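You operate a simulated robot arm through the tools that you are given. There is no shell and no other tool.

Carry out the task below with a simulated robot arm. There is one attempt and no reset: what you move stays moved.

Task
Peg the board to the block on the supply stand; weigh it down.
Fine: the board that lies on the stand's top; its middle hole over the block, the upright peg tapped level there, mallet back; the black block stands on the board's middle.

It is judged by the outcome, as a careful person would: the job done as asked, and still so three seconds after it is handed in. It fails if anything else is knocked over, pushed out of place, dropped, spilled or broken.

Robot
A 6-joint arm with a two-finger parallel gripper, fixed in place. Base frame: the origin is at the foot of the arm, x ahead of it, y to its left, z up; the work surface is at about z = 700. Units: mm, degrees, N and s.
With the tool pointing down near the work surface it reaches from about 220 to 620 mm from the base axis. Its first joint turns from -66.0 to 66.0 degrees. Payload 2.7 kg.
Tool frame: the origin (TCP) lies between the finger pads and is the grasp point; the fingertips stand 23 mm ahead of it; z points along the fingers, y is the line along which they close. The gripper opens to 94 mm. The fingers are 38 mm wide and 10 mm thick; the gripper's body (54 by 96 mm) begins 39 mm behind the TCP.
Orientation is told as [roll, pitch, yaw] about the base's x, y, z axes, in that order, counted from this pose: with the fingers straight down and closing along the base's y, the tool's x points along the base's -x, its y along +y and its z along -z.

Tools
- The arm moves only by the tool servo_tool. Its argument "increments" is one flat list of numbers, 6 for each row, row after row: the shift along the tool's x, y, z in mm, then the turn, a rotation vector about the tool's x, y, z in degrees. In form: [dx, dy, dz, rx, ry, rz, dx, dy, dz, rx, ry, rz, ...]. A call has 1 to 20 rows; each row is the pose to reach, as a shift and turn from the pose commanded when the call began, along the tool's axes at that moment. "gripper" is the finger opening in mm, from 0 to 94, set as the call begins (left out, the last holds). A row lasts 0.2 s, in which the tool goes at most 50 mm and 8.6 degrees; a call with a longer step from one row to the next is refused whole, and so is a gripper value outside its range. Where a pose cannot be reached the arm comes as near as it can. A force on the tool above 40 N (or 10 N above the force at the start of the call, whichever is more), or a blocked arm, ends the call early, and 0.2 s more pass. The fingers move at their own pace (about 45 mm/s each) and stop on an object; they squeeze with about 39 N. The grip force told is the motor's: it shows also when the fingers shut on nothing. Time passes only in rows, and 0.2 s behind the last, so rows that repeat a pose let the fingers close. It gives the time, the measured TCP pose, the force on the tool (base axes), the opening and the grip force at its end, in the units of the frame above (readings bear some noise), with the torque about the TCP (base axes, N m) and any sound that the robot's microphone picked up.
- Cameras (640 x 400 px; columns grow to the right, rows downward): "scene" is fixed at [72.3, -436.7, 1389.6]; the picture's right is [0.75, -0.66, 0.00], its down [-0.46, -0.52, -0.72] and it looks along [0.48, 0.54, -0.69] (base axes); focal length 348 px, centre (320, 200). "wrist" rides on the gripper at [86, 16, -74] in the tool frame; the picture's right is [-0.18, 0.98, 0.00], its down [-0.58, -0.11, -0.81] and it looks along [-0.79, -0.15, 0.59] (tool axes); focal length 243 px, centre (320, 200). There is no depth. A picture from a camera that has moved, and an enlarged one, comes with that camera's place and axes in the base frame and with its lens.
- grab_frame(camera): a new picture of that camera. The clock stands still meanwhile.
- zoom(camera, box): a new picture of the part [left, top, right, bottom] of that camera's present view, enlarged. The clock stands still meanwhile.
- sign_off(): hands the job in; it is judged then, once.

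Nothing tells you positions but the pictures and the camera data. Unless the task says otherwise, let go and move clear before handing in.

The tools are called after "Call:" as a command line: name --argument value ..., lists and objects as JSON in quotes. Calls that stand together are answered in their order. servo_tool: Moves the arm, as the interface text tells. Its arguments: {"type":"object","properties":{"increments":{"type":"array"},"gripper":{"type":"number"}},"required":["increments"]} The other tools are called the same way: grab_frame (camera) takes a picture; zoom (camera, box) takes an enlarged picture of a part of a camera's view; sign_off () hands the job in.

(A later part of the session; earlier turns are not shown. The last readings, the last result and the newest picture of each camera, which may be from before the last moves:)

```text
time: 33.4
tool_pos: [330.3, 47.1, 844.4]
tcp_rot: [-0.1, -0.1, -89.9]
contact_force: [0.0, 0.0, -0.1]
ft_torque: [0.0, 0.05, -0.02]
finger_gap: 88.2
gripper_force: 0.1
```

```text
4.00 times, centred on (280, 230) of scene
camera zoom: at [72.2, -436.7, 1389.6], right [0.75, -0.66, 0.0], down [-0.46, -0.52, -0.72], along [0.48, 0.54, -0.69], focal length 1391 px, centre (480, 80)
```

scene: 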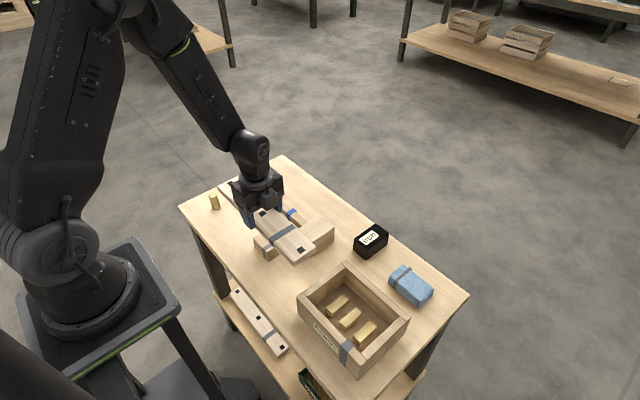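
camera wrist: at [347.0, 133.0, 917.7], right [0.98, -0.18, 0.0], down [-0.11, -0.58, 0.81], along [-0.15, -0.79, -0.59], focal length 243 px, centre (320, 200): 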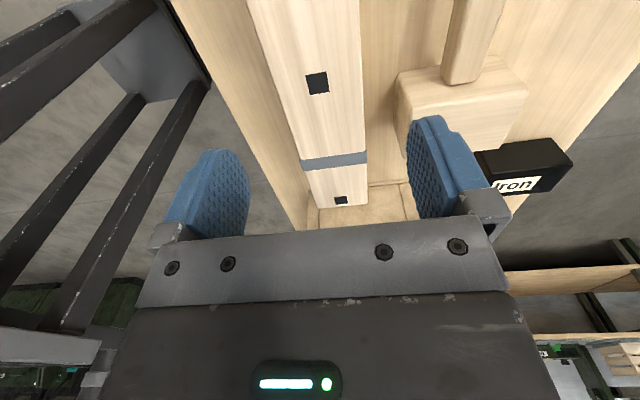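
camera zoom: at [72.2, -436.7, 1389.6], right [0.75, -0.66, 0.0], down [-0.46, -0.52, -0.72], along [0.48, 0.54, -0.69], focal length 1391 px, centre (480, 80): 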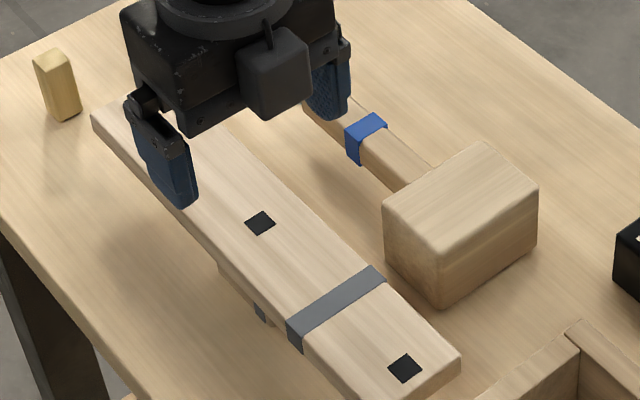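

The board sits on the block with its middle hole at about (329.5, 49). Next I hover over the upright peg to grip it.

Call:
servo_tool --increments '[35, -4, 0, 0, 0, 0, 75, -8, 0, 0, 0, 0, 115, -12, 0, 0, 0, 0, 155, -16, 0, 0, 0, 0, 195, -19, 0, 0, 0, 0, 218.5, -21.3, 0, 0, 0, 0, 218.5, -21.3, 20, 0, 0, 0, 218.5, -21.3, 38, 0, 0, 0, 218.5, -21.3, 38, 0, 0, 0]' --gripper 70

Call:
grab_frame --camera "wrist"

Call:
zoom --camera "wrist" --box '[260, 60, 388, 140]'

Call:
zoom --camera "scene" --box '[180, 160, 340, 260]'

```text
time: 35.4
tool_pos: [310.0, 269.0, 805.4]
tcp_rot: [-0.1, -0.1, -89.8]
contact_force: [0.2, 0.4, -0.1]
ft_torque: [0.0, 0.02, 0.02]
finger_gap: 70.1
gripper_force: 0.1
```

```text
taken
camera wrist: at [326.3, 354.5, 878.5], right [0.98, -0.18, 0.0], down [-0.11, -0.58, 0.81], along [-0.15, -0.79, -0.59], focal length 243 px, centre (320, 200)
```

wrist: 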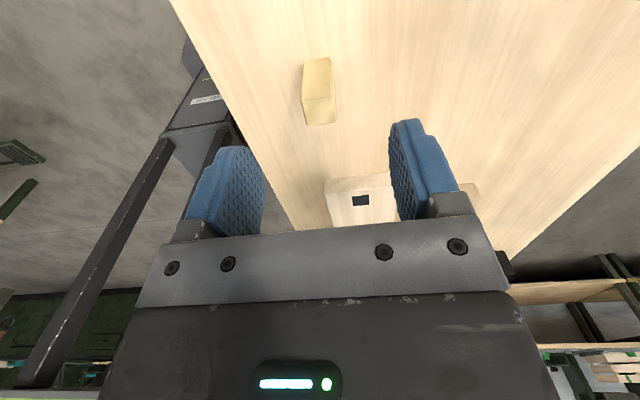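

```text
5.00 times, centred on (324, 100) of wrist
camera zoom: at [326.3, 354.5, 878.5], right [0.98, -0.18, 0.0], down [-0.11, -0.58, 0.81], along [-0.15, -0.79, -0.59], focal length 1213 px, centre (300, 700)
```

zoom: 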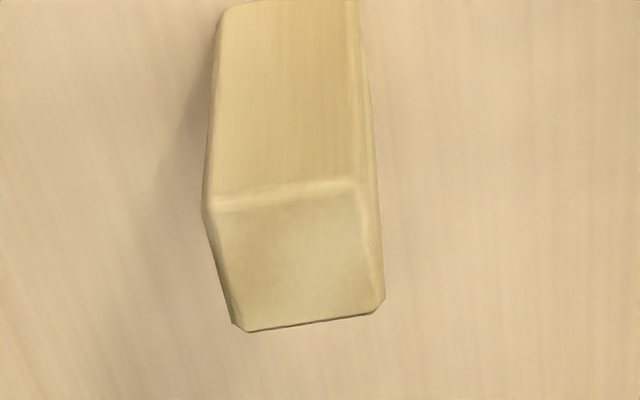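

```text
4.00 times, centred on (260, 210) of scene
camera zoom: at [72.3, -436.7, 1389.6], right [0.75, -0.66, 0.0], down [-0.46, -0.52, -0.72], along [0.48, 0.54, -0.69], focal length 1391 px, centre (560, 160)
```

zoom: 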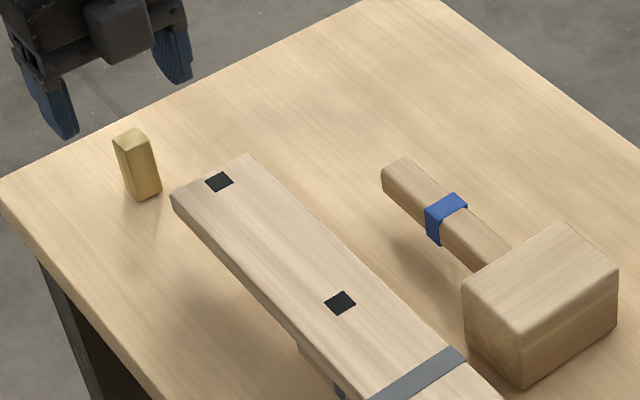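

The peg is centred between the fingers at about (309.6, 267.6). I go down over it.

Call:
servo_tool --increments '[0, 0, 15, 0, 0, 0, 0, 0, 35, 0, 0, 0, 0, 0, 55, 0, 0, 0, 0, 0, 67, 0, 0, 0, 0, 0, 72, 0, 0, 0, 0, 0, 72, 0, 0, 0]'

Call:
servo_tool --increments '[0, 0, 0, 0, 0, 0, 0, 0, 0, 0, 0, 0, 0, 0, 0, 0, 0, 0, 0, 0, 0, 0, 0, 0, 0, 0, 0, 0, 0, 0, 0, 0, 0, 0, 0, 0]' --gripper 5

Call:
grab_frame --camera "wrist"

Call:
zoom --camera "scene" --box '[180, 160, 260, 220]'

```text
time: 36.8
tool_pos: [308.4, 269.7, 733.0]
tcp_rot: [0.0, 0.0, -90.0]
contact_force: [-0.3, 0.0, 0.0]
ft_torque: [0.0, 0.0, -0.01]
finger_gap: 70.1
gripper_force: 0.0
```

```text
time: 38.2
tool_pos: [309.1, 269.2, 731.9]
tcp_rot: [0.0, -0.1, -90.1]
contact_force: [-0.1, -0.8, 0.0]
ft_torque: [-0.01, 0.01, 0.0]
finger_gap: 18.8
gripper_force: 38.7
```

```text
taken
camera wrist: at [325.4, 354.8, 806.9], right [0.98, -0.18, 0.0], down [-0.11, -0.58, 0.81], along [-0.15, -0.79, -0.59], focal length 243 px, centre (320, 200)
```

wrist: 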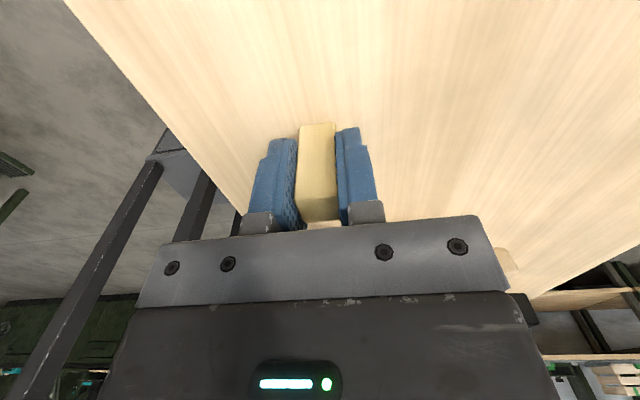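

```text
6.67 times, centred on (220, 190) of scene
camera zoom: at [72.3, -436.7, 1389.6], right [0.75, -0.66, 0.0], down [-0.46, -0.52, -0.72], along [0.48, 0.54, -0.69], focal length 2319 px, centre (987, 267)
```

zoom: 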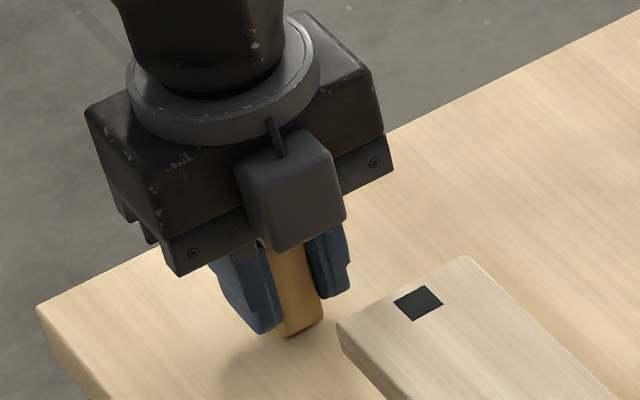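

The peg is gripped (18.8 mm). I lift it gently and check that it comes along.

Call:
servo_tool --increments '[0, 0, -1, 0, 0, 0, 0, 0, -3, 0, 0, 0, 0, 0, -6, 0, 0, 0, 0, 0, -10, 0, 0, 0, 0, 0, -16, 0, 0, 0, 0, 0, -25, 0, 0, 0, 0, 0, -40, 0, 0, 0, 0, 0, -60, 0, 0, 0, 0, 0, -85, 0, 0, 0, 0, 0, -110, 0, 0, 0, 0, 0, -110, 0, 0, 0]'

Call:
zoom --camera "wrist" --box '[240, 90, 400, 230]'

```text
time: 40.6
tool_pos: [308.4, 268.2, 842.6]
tcp_rot: [0.0, 0.0, -90.0]
contact_force: [0.1, 0.5, -0.4]
ft_torque: [0.02, 0.01, -0.02]
finger_gap: 18.6
gripper_force: 38.7
```

```text
2.86 times, centred on (320, 160) of wrist
camera zoom: at [325.3, 354.0, 916.9], right [0.98, -0.18, 0.0], down [-0.11, -0.58, 0.81], along [-0.15, -0.79, -0.59], focal length 693 px, centre (320, 314)
```

zoom: 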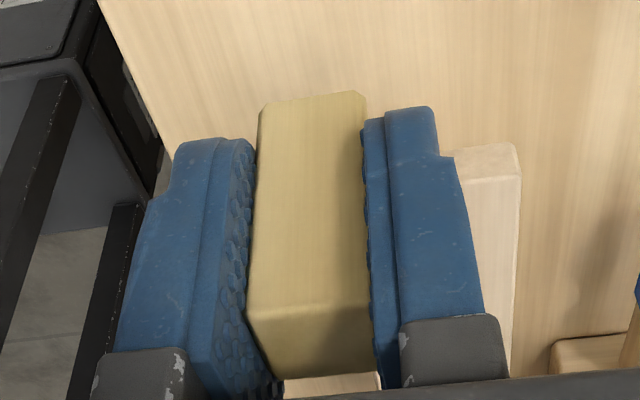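

The peg is held upright, its centre within half a millimetre of the tool point. I carry it over the middle hole and stop about 20 mm above it to check alignment.

Call:
servo_tool --increments '[-20, 2, 0, 0, 0, 0, -50, 5, 0, 0, 0, 0, -85, 8, 0, 0, 0, 0, -120, 11, 0, 0, 0, 0, -155, 14, 0, 0, 0, 0, -185, 17, 0, 0, 0, 0, -207, 19, 0, 0, 0, 0, -219.1, 19.8, 0, 0, 0, 0, -219.1, 19.8, 15, 0, 0, 0, -219.1, 19.8, 30, 0, 0, 0, -219.1, 19.8, 30, 0, 0, 0, -219.1, 19.8, 30, 0, 0, 0]'

Call:
grab_frame --camera "wrist"

Call:
zoom --camera "wrist" --box '[264, 90, 376, 160]'

Call:
zoom --camera "scene" --box '[210, 180, 310, 255]'

```text
time: 43.2
tool_pos: [329.9, 49.3, 813.2]
tcp_rot: [0.0, 0.0, -90.0]
contact_force: [-0.4, 0.4, -0.2]
ft_torque: [0.02, -0.01, 0.0]
finger_gap: 18.7
gripper_force: 39.4
```

```text
taken
camera wrist: at [345.8, 135.4, 886.5], right [0.98, -0.18, 0.0], down [-0.11, -0.58, 0.81], along [-0.15, -0.79, -0.59], focal length 243 px, centre (320, 200)
```

wrist: 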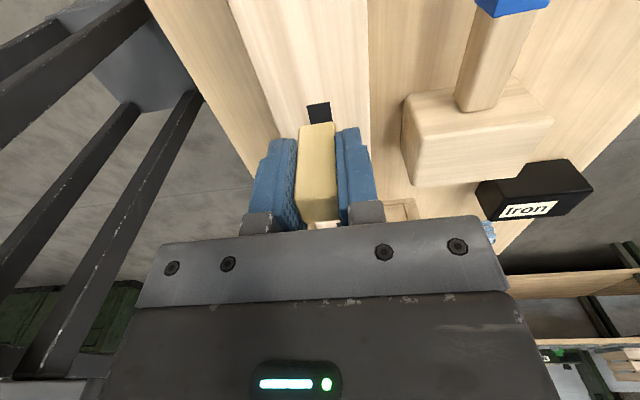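

```text
5.71 times, centred on (320, 125) of wrist
camera zoom: at [345.8, 135.4, 886.5], right [0.98, -0.18, 0.0], down [-0.11, -0.58, 0.81], along [-0.15, -0.79, -0.59], focal length 1386 px, centre (320, 629)
```

zoom: 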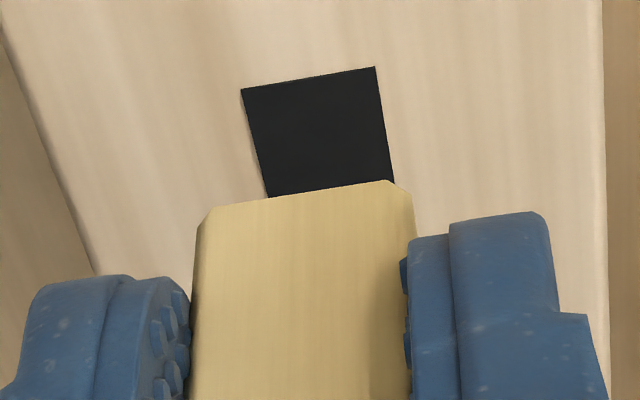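

```text
5.33 times, centred on (260, 218) of scene
camera zoom: at [72.3, -436.7, 1389.6], right [0.75, -0.66, 0.0], down [-0.46, -0.52, -0.72], along [0.48, 0.54, -0.69], focal length 1855 px, centre (640, 107)
```

zoom: 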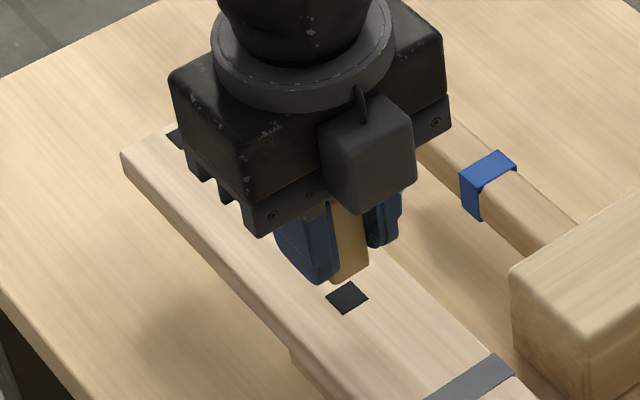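

The peg is over the hole to within about half a millimetre. I lower it gently, watching for contact.

Call:
servo_tool --increments '[0, 0, 6, 0, 0, 0, 0, 0, 12, 0, 0, 0, 0, 0, 17, 0, 0, 0, 0, 0, 20, 0, 0, 0, 0, 0, 20, 0, 0, 0]'

Call:
servo_tool --increments '[0, 0, 0.5, 0, 0, 0, 0, 0, 1, 0, 0, 0, 0, 0, 1.5, 0, 0, 0, 0, 0, 1.5, 0, 0, 0]'

Call:
zoom --camera "wrist" --box '[264, 90, 376, 160]'

```text
time: 44.4
tool_pos: [329.9, 49.8, 793.1]
tcp_rot: [0.0, 0.0, -90.0]
contact_force: [0.1, -0.3, 0.3]
ft_torque: [-0.01, -0.01, -0.02]
finger_gap: 18.6
gripper_force: 39.8
```

```text
time: 45.4
tool_pos: [330.6, 49.6, 791.8]
tcp_rot: [0.2, -0.1, -90.0]
contact_force: [0.5, -0.6, 12.7]
ft_torque: [-0.01, -0.01, 0.0]
finger_gap: 18.7
gripper_force: 38.8
```

```text
5.71 times, centred on (320, 125) of wrist
camera zoom: at [345.8, 135.4, 865.8], right [0.98, -0.18, 0.0], down [-0.11, -0.58, 0.81], along [-0.15, -0.79, -0.59], focal length 1386 px, centre (320, 629)
```

zoom: 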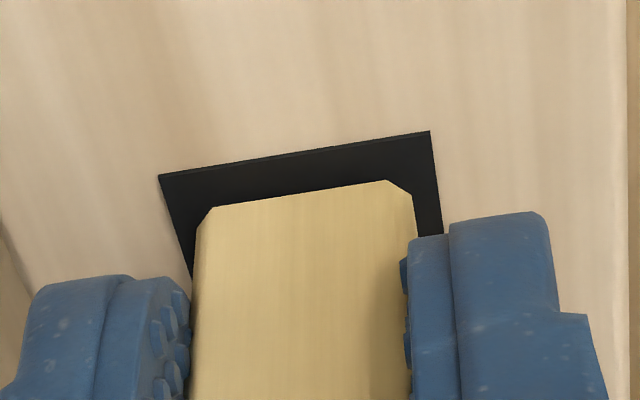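

I feel contact at 12.7 N, with the peg's foot at the board's top. The dark square now looks larger around the peg, so I look closer before letting go.

Call:
zoom --camera "scene" --box '[230, 200, 290, 245]'

Call:
grab_frame --camera "wrist"

Call:
zoom --camera "scene" --box '[210, 180, 350, 280]'

```text
8.89 times, centred on (260, 222) of scene
camera zoom: at [72.1, -436.8, 1389.6], right [0.75, -0.66, 0.0], down [-0.46, -0.52, -0.72], along [0.48, 0.54, -0.69], focal length 3092 px, centre (853, 0)
```

zoom: 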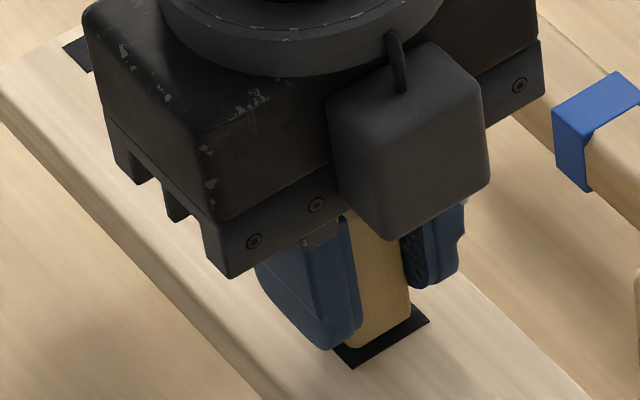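

```text
taken
camera wrist: at [345.8, 135.4, 865.8], right [0.98, -0.18, 0.0], down [-0.11, -0.58, 0.81], along [-0.15, -0.79, -0.59], focal length 243 px, centre (320, 200)
```

wrist: 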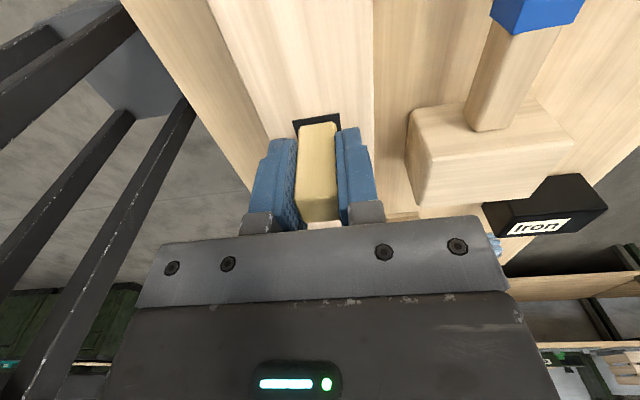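

```text
4.00 times, centred on (280, 230) of scene
camera zoom: at [72.1, -436.8, 1389.6], right [0.75, -0.66, 0.0], down [-0.46, -0.52, -0.72], along [0.48, 0.54, -0.69], focal length 1391 px, centre (480, 80)
```

zoom: 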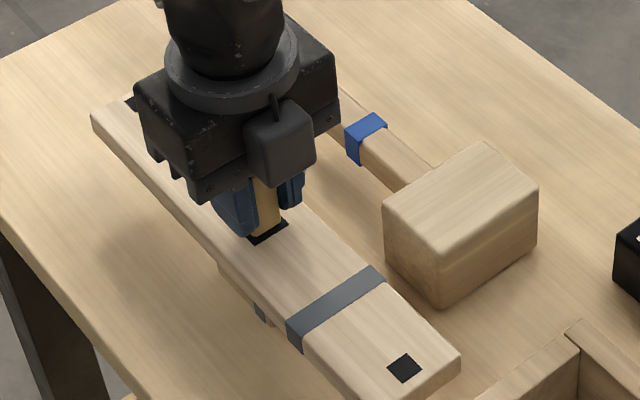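

The peg is standing in the enlarged dark square, centred on it. I press about 1 mm more to see whether it seats or stands firm.

Call:
servo_tool --increments '[0, 0, 0.4, 0, 0, 0, 0, 0, 0.8, 0, 0, 0, 0, 0, 0.8, 0, 0, 0]'

```text
time: 46.2
tool_pos: [329.8, 51.0, 790.3]
tcp_rot: [0.1, -0.1, -89.9]
contact_force: [1.1, 1.3, 11.9]
ft_torque: [0.05, -0.05, 0.0]
finger_gap: 18.9
gripper_force: 38.5
```

The force stayed at 12 N though I moved down 0.8 mm, so the peg is either sinking or sliding in the grip. I compare the picture.

Call:
zoom --camera "wrist" --box '[264, 90, 376, 160]'

Call:
zoom --camera "wrist" --box '[264, 170, 376, 240]'

```text
5.71 times, centred on (320, 125) of wrist
camera zoom: at [345.2, 134.8, 864.3], right [0.98, -0.18, 0.0], down [-0.11, -0.58, 0.81], along [-0.15, -0.79, -0.59], focal length 1386 px, centre (320, 629)
```

zoom: 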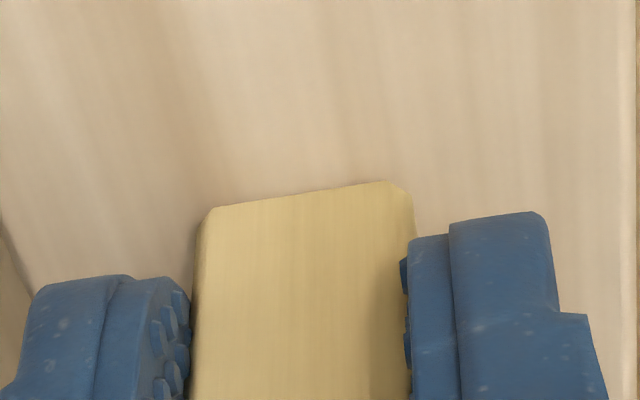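

```text
5.71 times, centred on (320, 205) of wrist
camera zoom: at [345.2, 134.8, 864.3], right [0.98, -0.18, 0.0], down [-0.11, -0.58, 0.81], along [-0.15, -0.79, -0.59], focal length 1386 px, centre (320, 171)
```

zoom: 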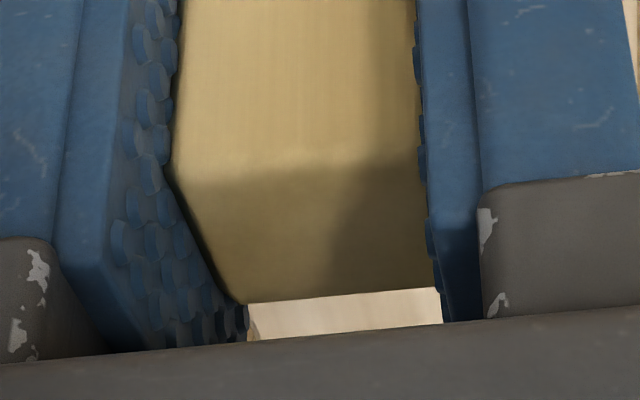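

The peg hasn't slipped in the grip, and the dark hole is now fully covered by the peg. I check with the scene camera.

Call:
zoom --camera "scene" --box '[230, 200, 290, 245]'

Call:
servo_tool --increments '[0, 0, 0, 0, 0, 0]'

```text
8.89 times, centred on (260, 222) of scene
camera zoom: at [72.2, -436.7, 1389.6], right [0.75, -0.66, 0.0], down [-0.46, -0.52, -0.72], along [0.48, 0.54, -0.69], focal length 3092 px, centre (853, 0)
```

zoom: 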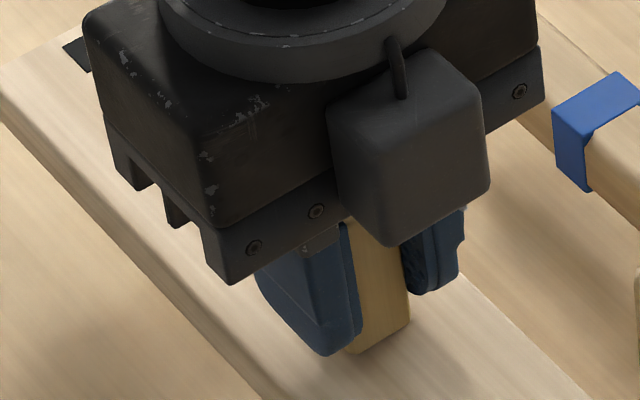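

```text
time: 46.6
tool_pos: [327.8, 49.2, 790.2]
tcp_rot: [0.1, 0.0, -89.9]
contact_force: [0.3, 0.3, 11.8]
ft_torque: [0.02, -0.01, -0.02]
finger_gap: 18.6
gripper_force: 39.0
```

The peg has taken in the hole. I open the fingers gently and rise clear to confirm that it stands by itself.

Call:
servo_tool --increments '[0, 0, 0, 0, 0, 0, 0, 0, 0, 0, 0, 0, 0, 0, 0, 0, 0, 0]' --gripper 44

Call:
servo_tool --increments '[0, 0, -5, 0, 0, 0, 0, 0, -20, 0, 0, 0, 0, 0, -45, 0, 0, 0, 0, 0, -70, 0, 0, 0, 0, 0, -70, 0, 0, 0]'

Call:
zoom --camera "scene" --box '[200, 180, 320, 255]'

Call:
grab_frame --camera "wrist"

```text
time: 47.4
tool_pos: [330.3, 50.0, 790.3]
tcp_rot: [0.0, 0.0, -90.0]
contact_force: [0.2, 0.7, -0.3]
ft_torque: [0.01, 0.01, -0.03]
finger_gap: 43.9
gripper_force: 0.1
```

```text
time: 48.6
tool_pos: [330.9, 48.2, 862.7]
tcp_rot: [0.0, 0.0, -90.0]
contact_force: [-0.1, 0.1, 0.2]
ft_torque: [0.02, 0.04, 0.01]
finger_gap: 43.8
gripper_force: 0.0
```

```text
5.33 times, centred on (260, 218) of scene
camera zoom: at [72.2, -436.7, 1389.6], right [0.75, -0.66, 0.0], down [-0.46, -0.52, -0.72], along [0.48, 0.54, -0.69], focal length 1855 px, centre (640, 107)
```

zoom: 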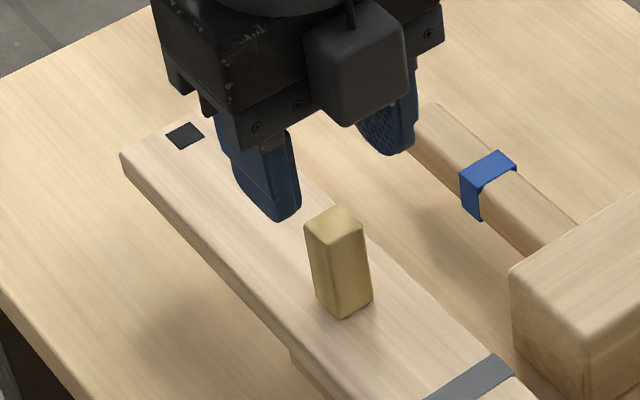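

```text
taken
camera wrist: at [346.0, 134.2, 935.4], right [0.98, -0.18, 0.0], down [-0.11, -0.58, 0.81], along [-0.15, -0.79, -0.59], focal length 243 px, centre (320, 200)
```

wrist: 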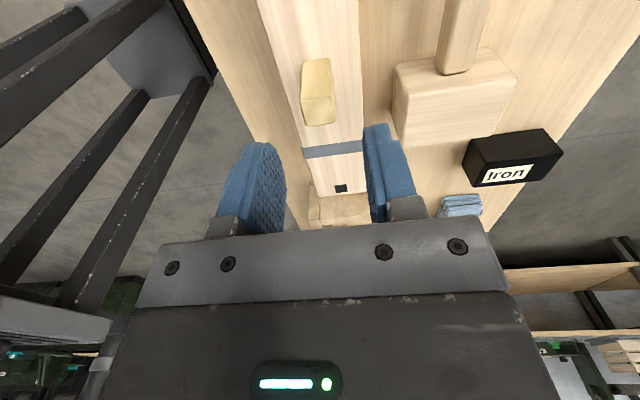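

The peg stands upright in the board's middle hole. Next is the mallet. I will grip its head across its 84 mm width so I can tap straight down, so I hover over it with the fingers fully open.

Call:
servo_tool --increments '[-10, 20, 0, 0, 0, 0, -25, 48, 0, 0, 0, 0, -40, 78, 0, 0, 0, 0, -54.9, 106.2, 0, 0, 0, 0, -54.9, 106.2, 20, 0, 0, 0, -54.9, 106.2, 40, 0, 0, 0, -54.9, 106.2, 40, 0, 0, 0]' --gripper 94

Call:
grab_frame --camera "wrist"

Call:
zoom --camera "wrist" --box '[200, 40, 440, 190]'

Call:
zoom --camera "scene" --box '[250, 170, 410, 270]'

```text
time: 50.2
tool_pos: [435.8, -5.7, 821.4]
tcp_rot: [0.0, -0.1, -90.1]
contact_force: [-0.3, -0.3, 0.5]
ft_torque: [-0.02, 0.0, -0.06]
finger_gap: 94.1
gripper_force: 0.1
```

```text
taken
camera wrist: at [451.7, 78.9, 895.0], right [0.98, -0.18, 0.0], down [-0.11, -0.58, 0.81], along [-0.15, -0.79, -0.59], focal length 243 px, centre (320, 200)
```

wrist: 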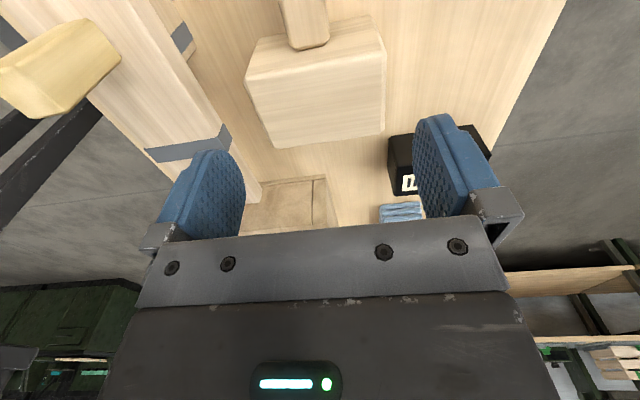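

```text
2.67 times, centred on (320, 115) of wrist
camera zoom: at [451.7, 78.9, 895.0], right [0.98, -0.18, 0.0], down [-0.11, -0.58, 0.81], along [-0.15, -0.79, -0.59], focal length 647 px, centre (320, 427)
```

zoom: 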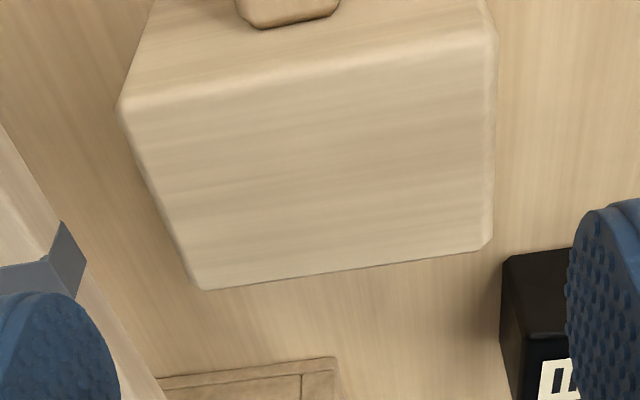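

```text
4.00 times, centred on (330, 220) of scene
camera zoom: at [72.3, -436.7, 1389.6], right [0.75, -0.66, 0.0], down [-0.46, -0.52, -0.72], along [0.48, 0.54, -0.69], focal length 1391 px, centre (280, 120)
```

zoom: 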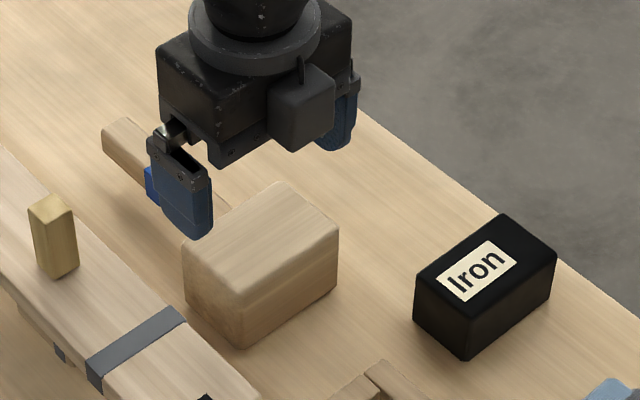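

The head spans x 394–477, centred on my tool, with about 5 mm clearance to each finger. I go down slowly around it.

Call:
servo_tool --increments '[0, 0, 15, 0, 0, 0, 0, 0, 30, 0, 0, 0, 0, 0, 40, 0, 0, 0, 0, 0, 48, 0, 0, 0, 0, 0, 56, 0, 0, 0, 0, 0, 64, 0, 0, 0, 0, 0, 72, 0, 0, 0, 0, 0, 80, 0, 0, 0, 0, 0, 87, 0, 0, 0, 0, 0, 87, 0, 0, 0]'

Call:
grab_frame --camera "wrist"

Call:
zoom --camera "scene" --box '[260, 190, 380, 265]'

```text
time: 52.4
tool_pos: [435.6, -5.5, 733.2]
tcp_rot: [0.0, -0.1, -90.0]
contact_force: [0.6, -0.5, -0.3]
ft_torque: [-0.03, 0.0, 0.0]
finger_gap: 93.8
gripper_force: 0.0
```

```text
taken
camera wrist: at [451.5, 80.0, 806.7], right [0.98, -0.18, 0.0], down [-0.11, -0.58, 0.81], along [-0.15, -0.79, -0.59], focal length 243 px, centre (320, 200)
```

wrist: 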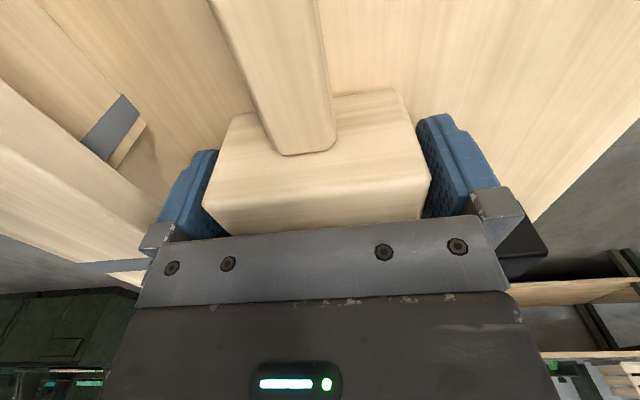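

```text
5.33 times, centred on (320, 228) of scene
camera zoom: at [72.3, -436.7, 1389.6], right [0.75, -0.66, 0.0], down [-0.46, -0.52, -0.72], along [0.48, 0.54, -0.69], focal length 1855 px, centre (320, 53)
```

zoom: 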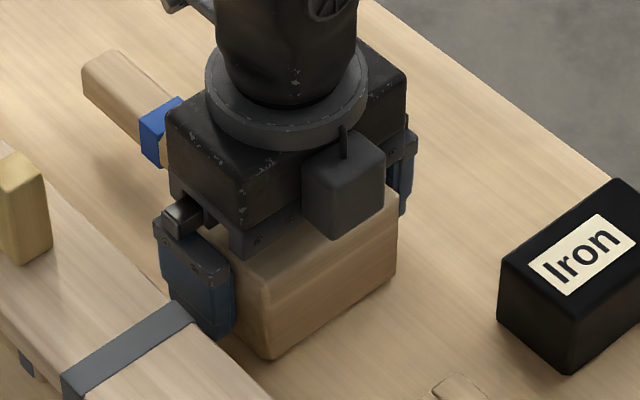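

The fingers are either side of the head with no contact. I close on it.

Call:
servo_tool --increments '[0, 0, 0, 0, 0, 0, 0, 0, 0, 0, 0, 0, 0, 0, 0, 0, 0, 0, 0, 0, 0, 0, 0, 0]' --gripper 60

Call:
servo_tool --increments '[0, 0, -1, 0, 0, 0, 0, 0, -2, 0, 0, 0, 0, 0, -3, 0, 0, 0, 0, 0, -5, 0, 0, 0, 0, 0, -5, 0, 0, 0]'

Call:
zoom --camera "scene" --box '[260, 190, 380, 265]'

Call:
grab_frame --camera "wrist"

```text
time: 53.4
tool_pos: [436.0, -5.6, 732.5]
tcp_rot: [0.0, 0.0, -90.0]
contact_force: [-0.4, 0.3, -0.9]
ft_torque: [-0.06, 0.14, -0.02]
finger_gap: 83.9
gripper_force: 39.4
```

```text
time: 54.6
tool_pos: [433.8, -4.8, 739.0]
tcp_rot: [0.0, 0.1, -90.0]
contact_force: [-0.8, 0.5, -3.0]
ft_torque: [-0.02, -0.03, -0.01]
finger_gap: 83.9
gripper_force: 38.7
```

```text
5.33 times, centred on (320, 228) of scene
camera zoom: at [72.3, -436.7, 1389.6], right [0.75, -0.66, 0.0], down [-0.46, -0.52, -0.72], along [0.48, 0.54, -0.69], focal length 1855 px, centre (320, 53)
```

zoom: 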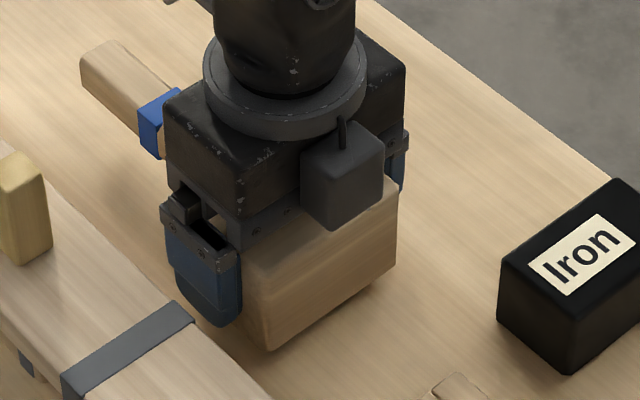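

```text
taken
camera wrist: at [451.0, 80.4, 812.7], right [0.98, -0.18, 0.0], down [-0.11, -0.58, 0.81], along [-0.15, -0.79, -0.59], focal length 243 px, centre (320, 200)
```

wrist: 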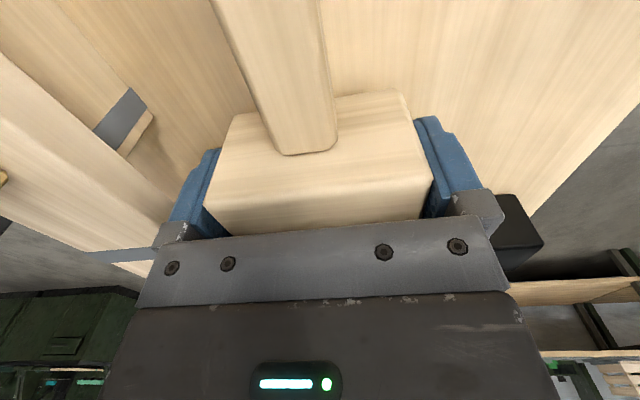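

The mallet is held level (about 3 N). I lift it well above the peg's top (about 805) and bring it over the peg.

Call:
servo_tool --increments '[0, 0, -5, 0, 0, 0, 0, 0, -15, 0, 0, 0, 0, 0, -30, 0, 0, 0, 0, 0, -50, 0, 0, 0, 0, 0, -70, 0, 0, 0, 0, 0, -90, 0, 0, 0, 0, 0, -110, 0, 0, 0, 0, 0, -121, 0, 0, 0, 4, -8, -121, 0, 0, 0, 13, -25, -121, 0, 0, 0, 24, -46, -121, 0, 0, 0, 35, -67, -121, 0, 0, 0, 46, -90, -121, 0, 0, 0, 53, -102, -121, 0, 0, 0, 54.5, -106, -121, 0, 0, 0, 54.5, -106, -121, 0, 0, 0, 54.5, -106, -121, 0, 0, 0]'

Call:
grab_frame --camera "scene"

Call:
zoom --camera "scene" --box '[200, 170, 320, 245]'

Call:
grab_frame --camera "wrist"

```text
time: 58.2
tool_pos: [329.1, 48.1, 860.0]
tcp_rot: [0.0, 0.0, -90.1]
contact_force: [-0.6, 0.1, -4.0]
ft_torque: [-0.05, -0.01, 0.03]
finger_gap: 83.7
gripper_force: 38.9
```

```text
taken
```

scene: 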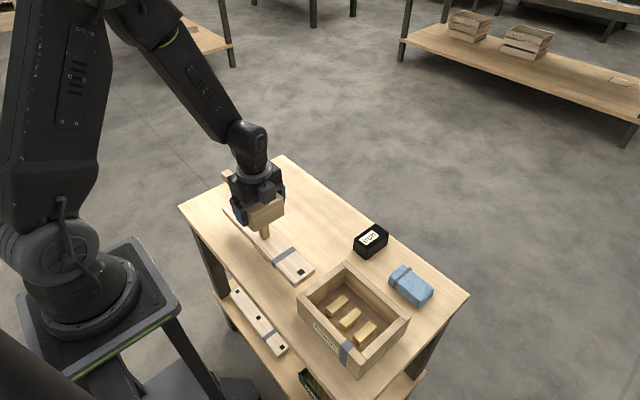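

```text
5.33 times, centred on (260, 208) of scene
camera zoom: at [72.3, -436.7, 1389.6], right [0.75, -0.66, 0.0], down [-0.46, -0.52, -0.72], along [0.48, 0.54, -0.69], focal length 1855 px, centre (640, 160)
```

zoom: 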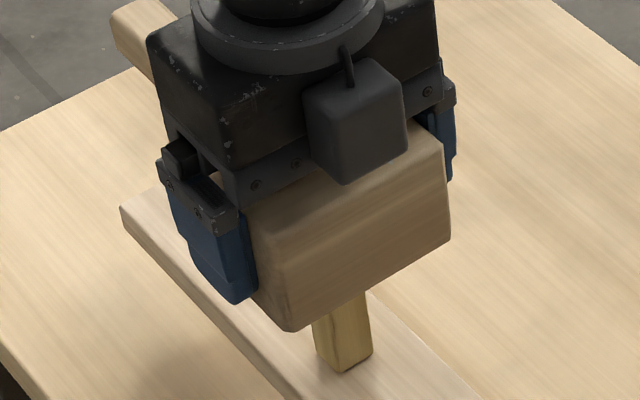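

```text
taken
camera wrist: at [345.3, 134.2, 933.5], right [0.98, -0.18, 0.0], down [-0.11, -0.58, 0.81], along [-0.15, -0.79, -0.59], focal length 243 px, centre (320, 200)
```

wrist: 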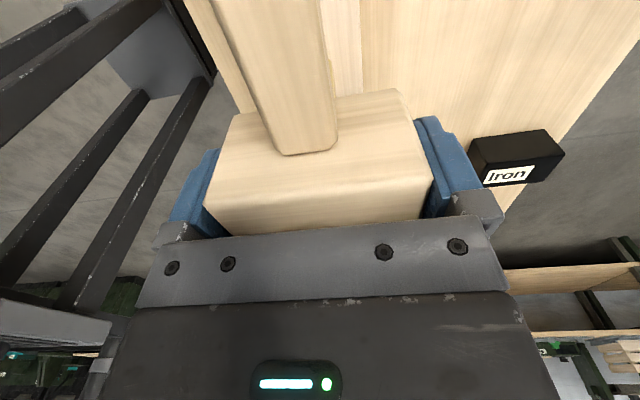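

The mallet head is right over the peg. I come down slowly to find the peg's top.

Call:
servo_tool --increments '[0, 0, 8, 0, 0, 0, 0, 0, 14, 0, 0, 0, 0, 0, 17, 0, 0, 0, 0, 0, 18, 0, 0, 0, 0, 0, 19, 0, 0, 0, 0, 0, 20, 0, 0, 0, 0, 0, 21, 0, 0, 0, 0, 0, 22, 0, 0, 0, 0, 0, 22, 0, 0, 0]'

```text
time: 60.2
tool_pos: [329.9, 50.0, 838.9]
tcp_rot: [0.3, 0.1, -89.8]
contact_force: [-3.7, -0.1, 15.7]
ft_torque: [-0.07, 0.29, 0.01]
finger_gap: 83.7
gripper_force: 38.7
stopped in row 9: the force on the tool passed its limit at 40 N (the readings are from after the stop); the commanded pose is now the measured one
```

The mallet touched the peg's top at head-bottom ≈805. I check for tilt, then make a first light tap from about 15 mm up.

Call:
servo_tool --increments '[0, 0, -8, 0, 0, 0, 0, 0, -15, 0, 0, 0, 0, 0, -15, 0, 0, 0]'

Call:
zoom --camera "scene" --box '[200, 170, 320, 245]'

Call:
grab_frame --camera "wrist"

```text
time: 61.0
tool_pos: [331.2, 49.8, 853.4]
tcp_rot: [0.1, 0.1, -89.9]
contact_force: [0.7, -1.0, -3.0]
ft_torque: [-0.02, 0.01, -0.02]
finger_gap: 83.9
gripper_force: 39.3
```

```text
5.33 times, centred on (260, 208) of scene
camera zoom: at [72.3, -436.7, 1389.6], right [0.75, -0.66, 0.0], down [-0.46, -0.52, -0.72], along [0.48, 0.54, -0.69], focal length 1855 px, centre (640, 160)
```

zoom: 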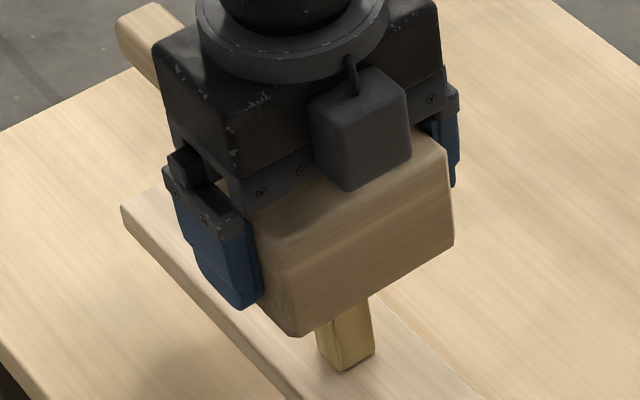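

```text
taken
camera wrist: at [347.1, 135.1, 927.9], right [0.98, -0.18, 0.0], down [-0.11, -0.58, 0.81], along [-0.15, -0.79, -0.59], focal length 243 px, centre (320, 200)
```

wrist: 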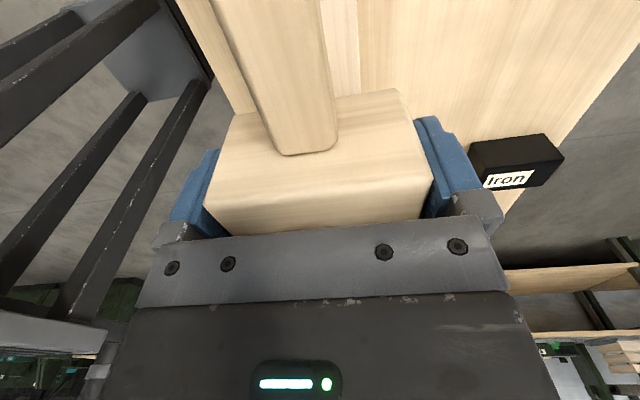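

The mallet is unchanged in the grip and the peg is still upright. First tap now.

Call:
servo_tool --increments '[0, 0, 5, 0, 0, 0, 0, 0, 19, 0, 0, 0]'

Call:
zoom --camera "scene" --box '[200, 170, 320, 245]'

```text
time: 61.7
tool_pos: [332.1, 48.8, 839.1]
tcp_rot: [0.5, 0.0, -89.8]
contact_force: [-3.4, -1.1, 16.4]
ft_torque: [-0.02, 0.26, -0.02]
finger_gap: 83.9
gripper_force: 39.2
stopped in row 2: the force on the tool passed its limit at 40 N (the readings are from after the stop); the commanded pose is now the measured one
```

```text
5.33 times, centred on (260, 208) of scene
camera zoom: at [72.0, -436.8, 1389.6], right [0.75, -0.66, 0.0], down [-0.46, -0.52, -0.72], along [0.48, 0.54, -0.69], focal length 1855 px, centre (640, 160)
```

zoom: 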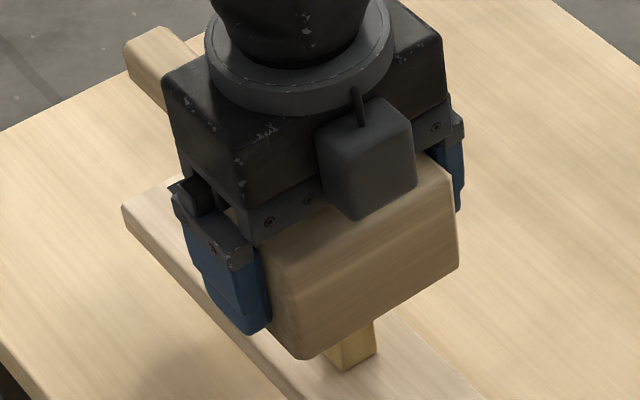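

That tap moved nothing measurable, so it was too soft. I rise 45 mm, correct the small drift, and read the pose again before a harder tap.

Call:
servo_tool --increments '[0, 0, -15, 0, 0, 0, 0, 0, -40, 0, 0, 0, 0, 0, -45, 0, 0, 0, 0, 0, -45, 0, 0, 0]'

Call:
servo_tool --increments '[0, 0, 0, 0, 0, 0]'

Call:
servo_tool --increments '[0, 0, 0, 0, 0, 0]'

```text
time: 62.7
tool_pos: [331.5, 49.5, 883.5]
tcp_rot: [0.4, 0.1, -90.0]
contact_force: [0.3, 0.0, -3.3]
ft_torque: [-0.04, 0.02, 0.02]
finger_gap: 83.8
gripper_force: 38.9
```

```text
time: 63.1
tool_pos: [330.6, 48.4, 883.3]
tcp_rot: [0.6, 0.1, -89.8]
contact_force: [0.1, 0.9, -4.0]
ft_torque: [-0.01, -0.01, 0.0]
finger_gap: 83.8
gripper_force: 38.5
```

```text
time: 63.5
tool_pos: [330.7, 48.6, 883.8]
tcp_rot: [0.4, 0.1, -89.8]
contact_force: [0.6, -0.5, -4.3]
ft_torque: [-0.01, 0.01, -0.01]
finger_gap: 83.7
gripper_force: 38.8
```

The pose is within a millimetre and half a degree. I correct that, then strike with a quicker tap.

Call:
servo_tool --increments '[-0.4, -0.8, 0, -0.1, -0.45, 0.13, -0.4, -0.8, 0, -0.1, -0.45, 0.13]'

Call:
servo_tool --increments '[0, 0, 46, 0, 0, 0]'

Call:
zoom --camera "scene" --box '[200, 170, 320, 245]'

Call:
grab_frame --camera "wrist"

```text
time: 64.1
tool_pos: [330.5, 48.3, 883.6]
tcp_rot: [0.6, -0.3, -90.2]
contact_force: [0.2, -0.4, -3.2]
ft_torque: [-0.02, 0.02, 0.02]
finger_gap: 83.7
gripper_force: 39.1
```

```text
time: 64.5
tool_pos: [332.1, 47.4, 837.7]
tcp_rot: [0.8, -0.3, -90.0]
contact_force: [-4.4, -0.2, 18.8]
ft_torque: [0.08, 0.36, 0.01]
finger_gap: 83.5
gripper_force: 39.2
```

```text
5.33 times, centred on (260, 208) of scene
camera zoom: at [71.9, -436.8, 1389.6], right [0.75, -0.66, 0.0], down [-0.46, -0.52, -0.72], along [0.48, 0.54, -0.69], focal length 1855 px, centre (640, 160)
```

zoom: 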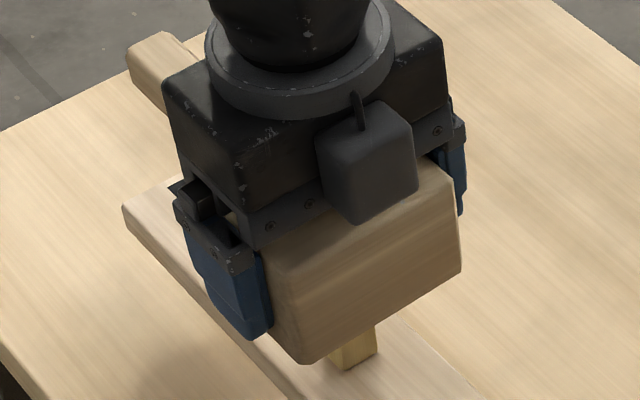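

```text
taken
camera wrist: at [346.4, 132.5, 912.1], right [0.98, -0.18, 0.01], down [-0.12, -0.58, 0.81], along [-0.14, -0.8, -0.59], focal length 243 px, centre (320, 200)
```

wrist: 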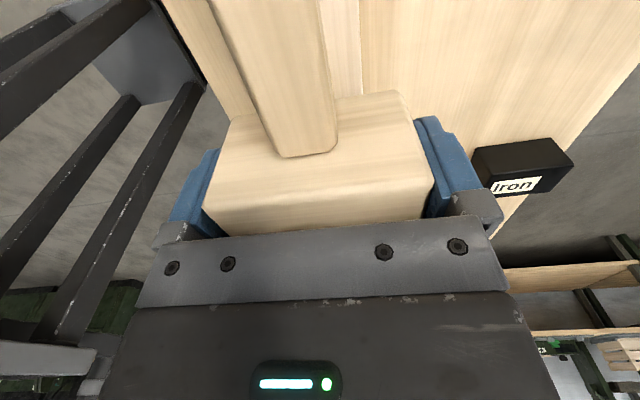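

The tap got about 1 mm, and my tilt correction went into the wrong axis. I rise, correct the tilt properly, and measure how far the peg has gone in.

Call:
servo_tool --increments '[0.5, -1, -15, 0.3, 0.2, 0, 1.0, -1.6, -40, 0.6, 0.3, 0, 1.0, -1.6, -46, 0.6, 0.3, 0, 1.0, -1.6, -46, 0.6, 0.3, 0]'

Call:
servo_tool --increments '[0, 0, 0, 0, 0, 0]'

Call:
zoom --camera "scene" --box '[230, 200, 290, 245]'

```text
time: 65.5
tool_pos: [327.9, 50.4, 883.2]
tcp_rot: [0.0, 0.0, -90.0]
contact_force: [0.2, -0.5, -3.1]
ft_torque: [-0.04, 0.02, 0.0]
finger_gap: 84.1
gripper_force: 38.6
```

```text
time: 65.9
tool_pos: [327.7, 50.5, 884.1]
tcp_rot: [0.0, 0.0, -90.1]
contact_force: [-0.3, 0.6, -3.8]
ft_torque: [-0.01, -0.01, 0.02]
finger_gap: 83.7
gripper_force: 38.8
```

```text
8.89 times, centred on (260, 222) of scene
camera zoom: at [72.3, -436.7, 1389.6], right [0.75, -0.66, 0.0], down [-0.46, -0.52, -0.72], along [0.48, 0.54, -0.69], focal length 3092 px, centre (853, 0)
```

zoom: 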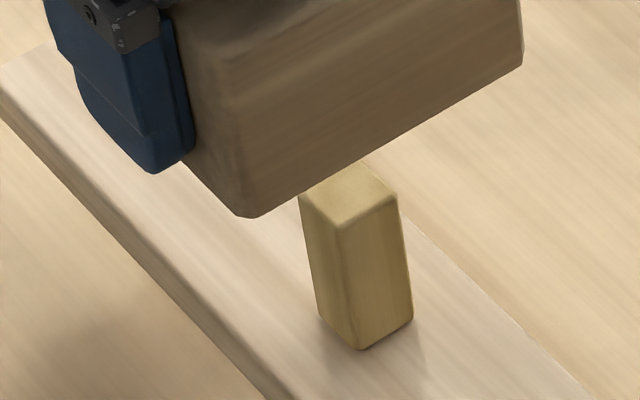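

The peg is still nearly full height; my last tap slowed down before it hit. I re-centre over the peg and strike with follow-through at a higher speed.

Call:
servo_tool --increments '[-2, 2.2, 0, 0, 0, 0, -2, 2.2, 0, 0, 0, 0]'

Call:
servo_tool --increments '[0, 0, 48, 0, 0, 0, 0, 0, 90, 0, 0, 0]'

Call:
zoom --camera "scene" --box '[200, 170, 320, 245]'

Call:
grab_frame --camera "wrist"

```text
time: 66.5
tool_pos: [329.3, 47.9, 882.4]
tcp_rot: [-0.1, 0.0, -90.0]
contact_force: [0.8, -0.2, -3.7]
ft_torque: [-0.03, -0.01, 0.0]
finger_gap: 83.7
gripper_force: 39.1
```

```text
time: 67.1
tool_pos: [332.7, 51.3, 825.4]
tcp_rot: [0.4, 0.2, -89.9]
contact_force: [-12.6, -5.3, 54.7]
ft_torque: [-0.2, 0.73, 0.04]
finger_gap: 84.1
gripper_force: 38.6
stopped in row 2: the force on the tool passed its limit at 174 N (the readings are from after the stop); the commanded pose is now the measured one
```

```text
5.33 times, centred on (260, 208) of scene
camera zoom: at [71.4, -436.9, 1389.6], right [0.75, -0.66, 0.0], down [-0.46, -0.52, -0.72], along [0.48, 0.54, -0.69], focal length 1855 px, centre (640, 160)
```

zoom: 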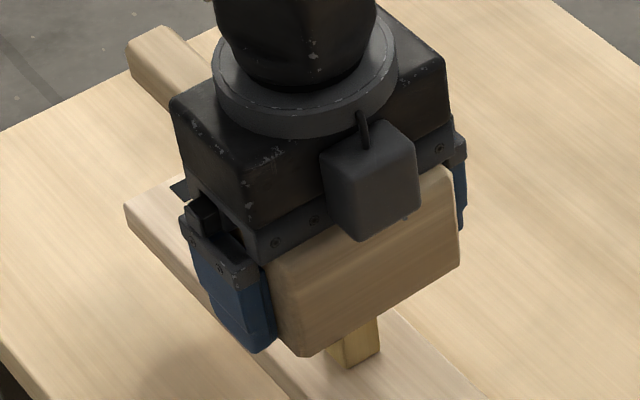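

```text
taken
camera wrist: at [348.7, 136.3, 898.9], right [0.98, -0.18, 0.01], down [-0.11, -0.58, 0.8], along [-0.14, -0.79, -0.59], focal length 243 px, centre (320, 200)
```

wrist: 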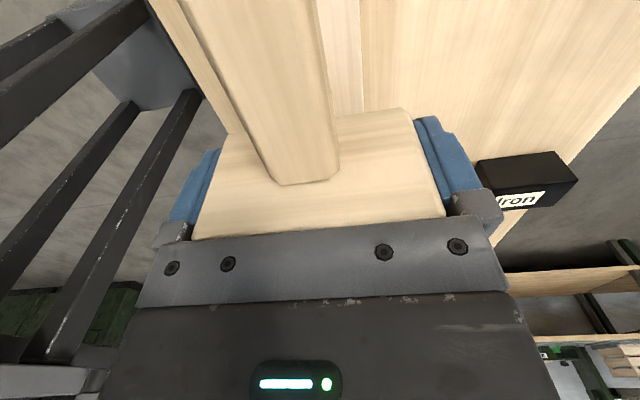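

That blow was far too hard (174 N) and the mallet slid up some millimetres in my fingers. I lift gently and look at what it did to the peg and the grip.

Call:
servo_tool --increments '[0, -1, -8, 0, 0, 0, 0, -2, -20, 0.3, -0.2, 0, 0, -2, -40, 0.4, -0.2, 0, 0, -2, -55, 0.4, -0.2, 0, 0, -2, -55, 0.4, -0.2, 0]'

Call:
zoom --camera "scene" --box '[230, 200, 290, 245]'

Call:
grab_frame --camera "wrist"

Call:
grab_frame --camera "scene"

```text
time: 68.3
tool_pos: [331.9, 49.4, 877.9]
tcp_rot: [0.0, 0.0, -89.9]
contact_force: [-0.4, 0.6, -3.6]
ft_torque: [0.01, 0.0, 0.03]
finger_gap: 84.2
gripper_force: 39.1
```

```text
8.89 times, centred on (260, 222) of scene
camera zoom: at [72.3, -436.7, 1389.6], right [0.75, -0.66, 0.0], down [-0.46, -0.52, -0.72], along [0.48, 0.54, -0.69], focal length 3092 px, centre (853, 0)
```

zoom: 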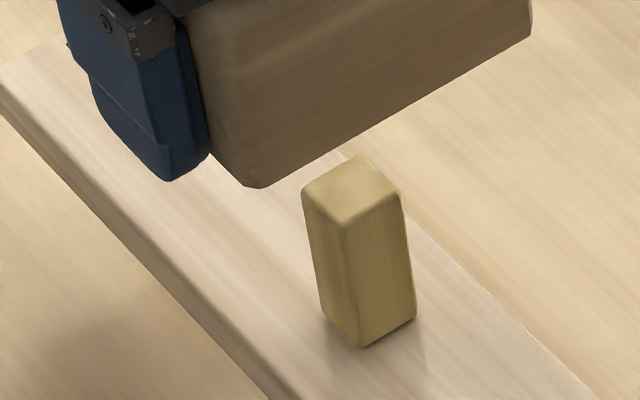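

```text
taken
camera wrist: at [347.1, 135.9, 951.5], right [0.98, -0.18, 0.0], down [-0.11, -0.58, 0.81], along [-0.15, -0.79, -0.59], focal length 243 px, centre (320, 200)
```

wrist: 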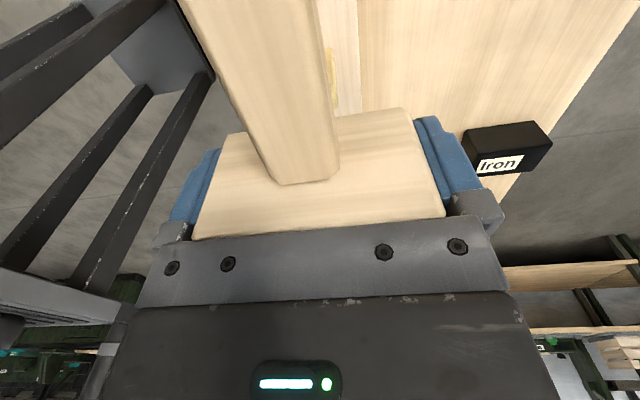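

```text
taken
```

scene: 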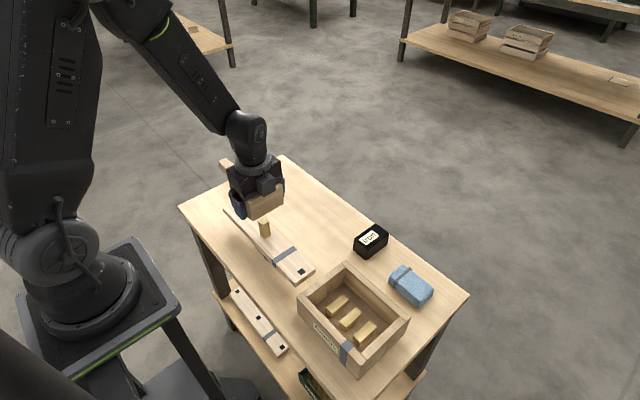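

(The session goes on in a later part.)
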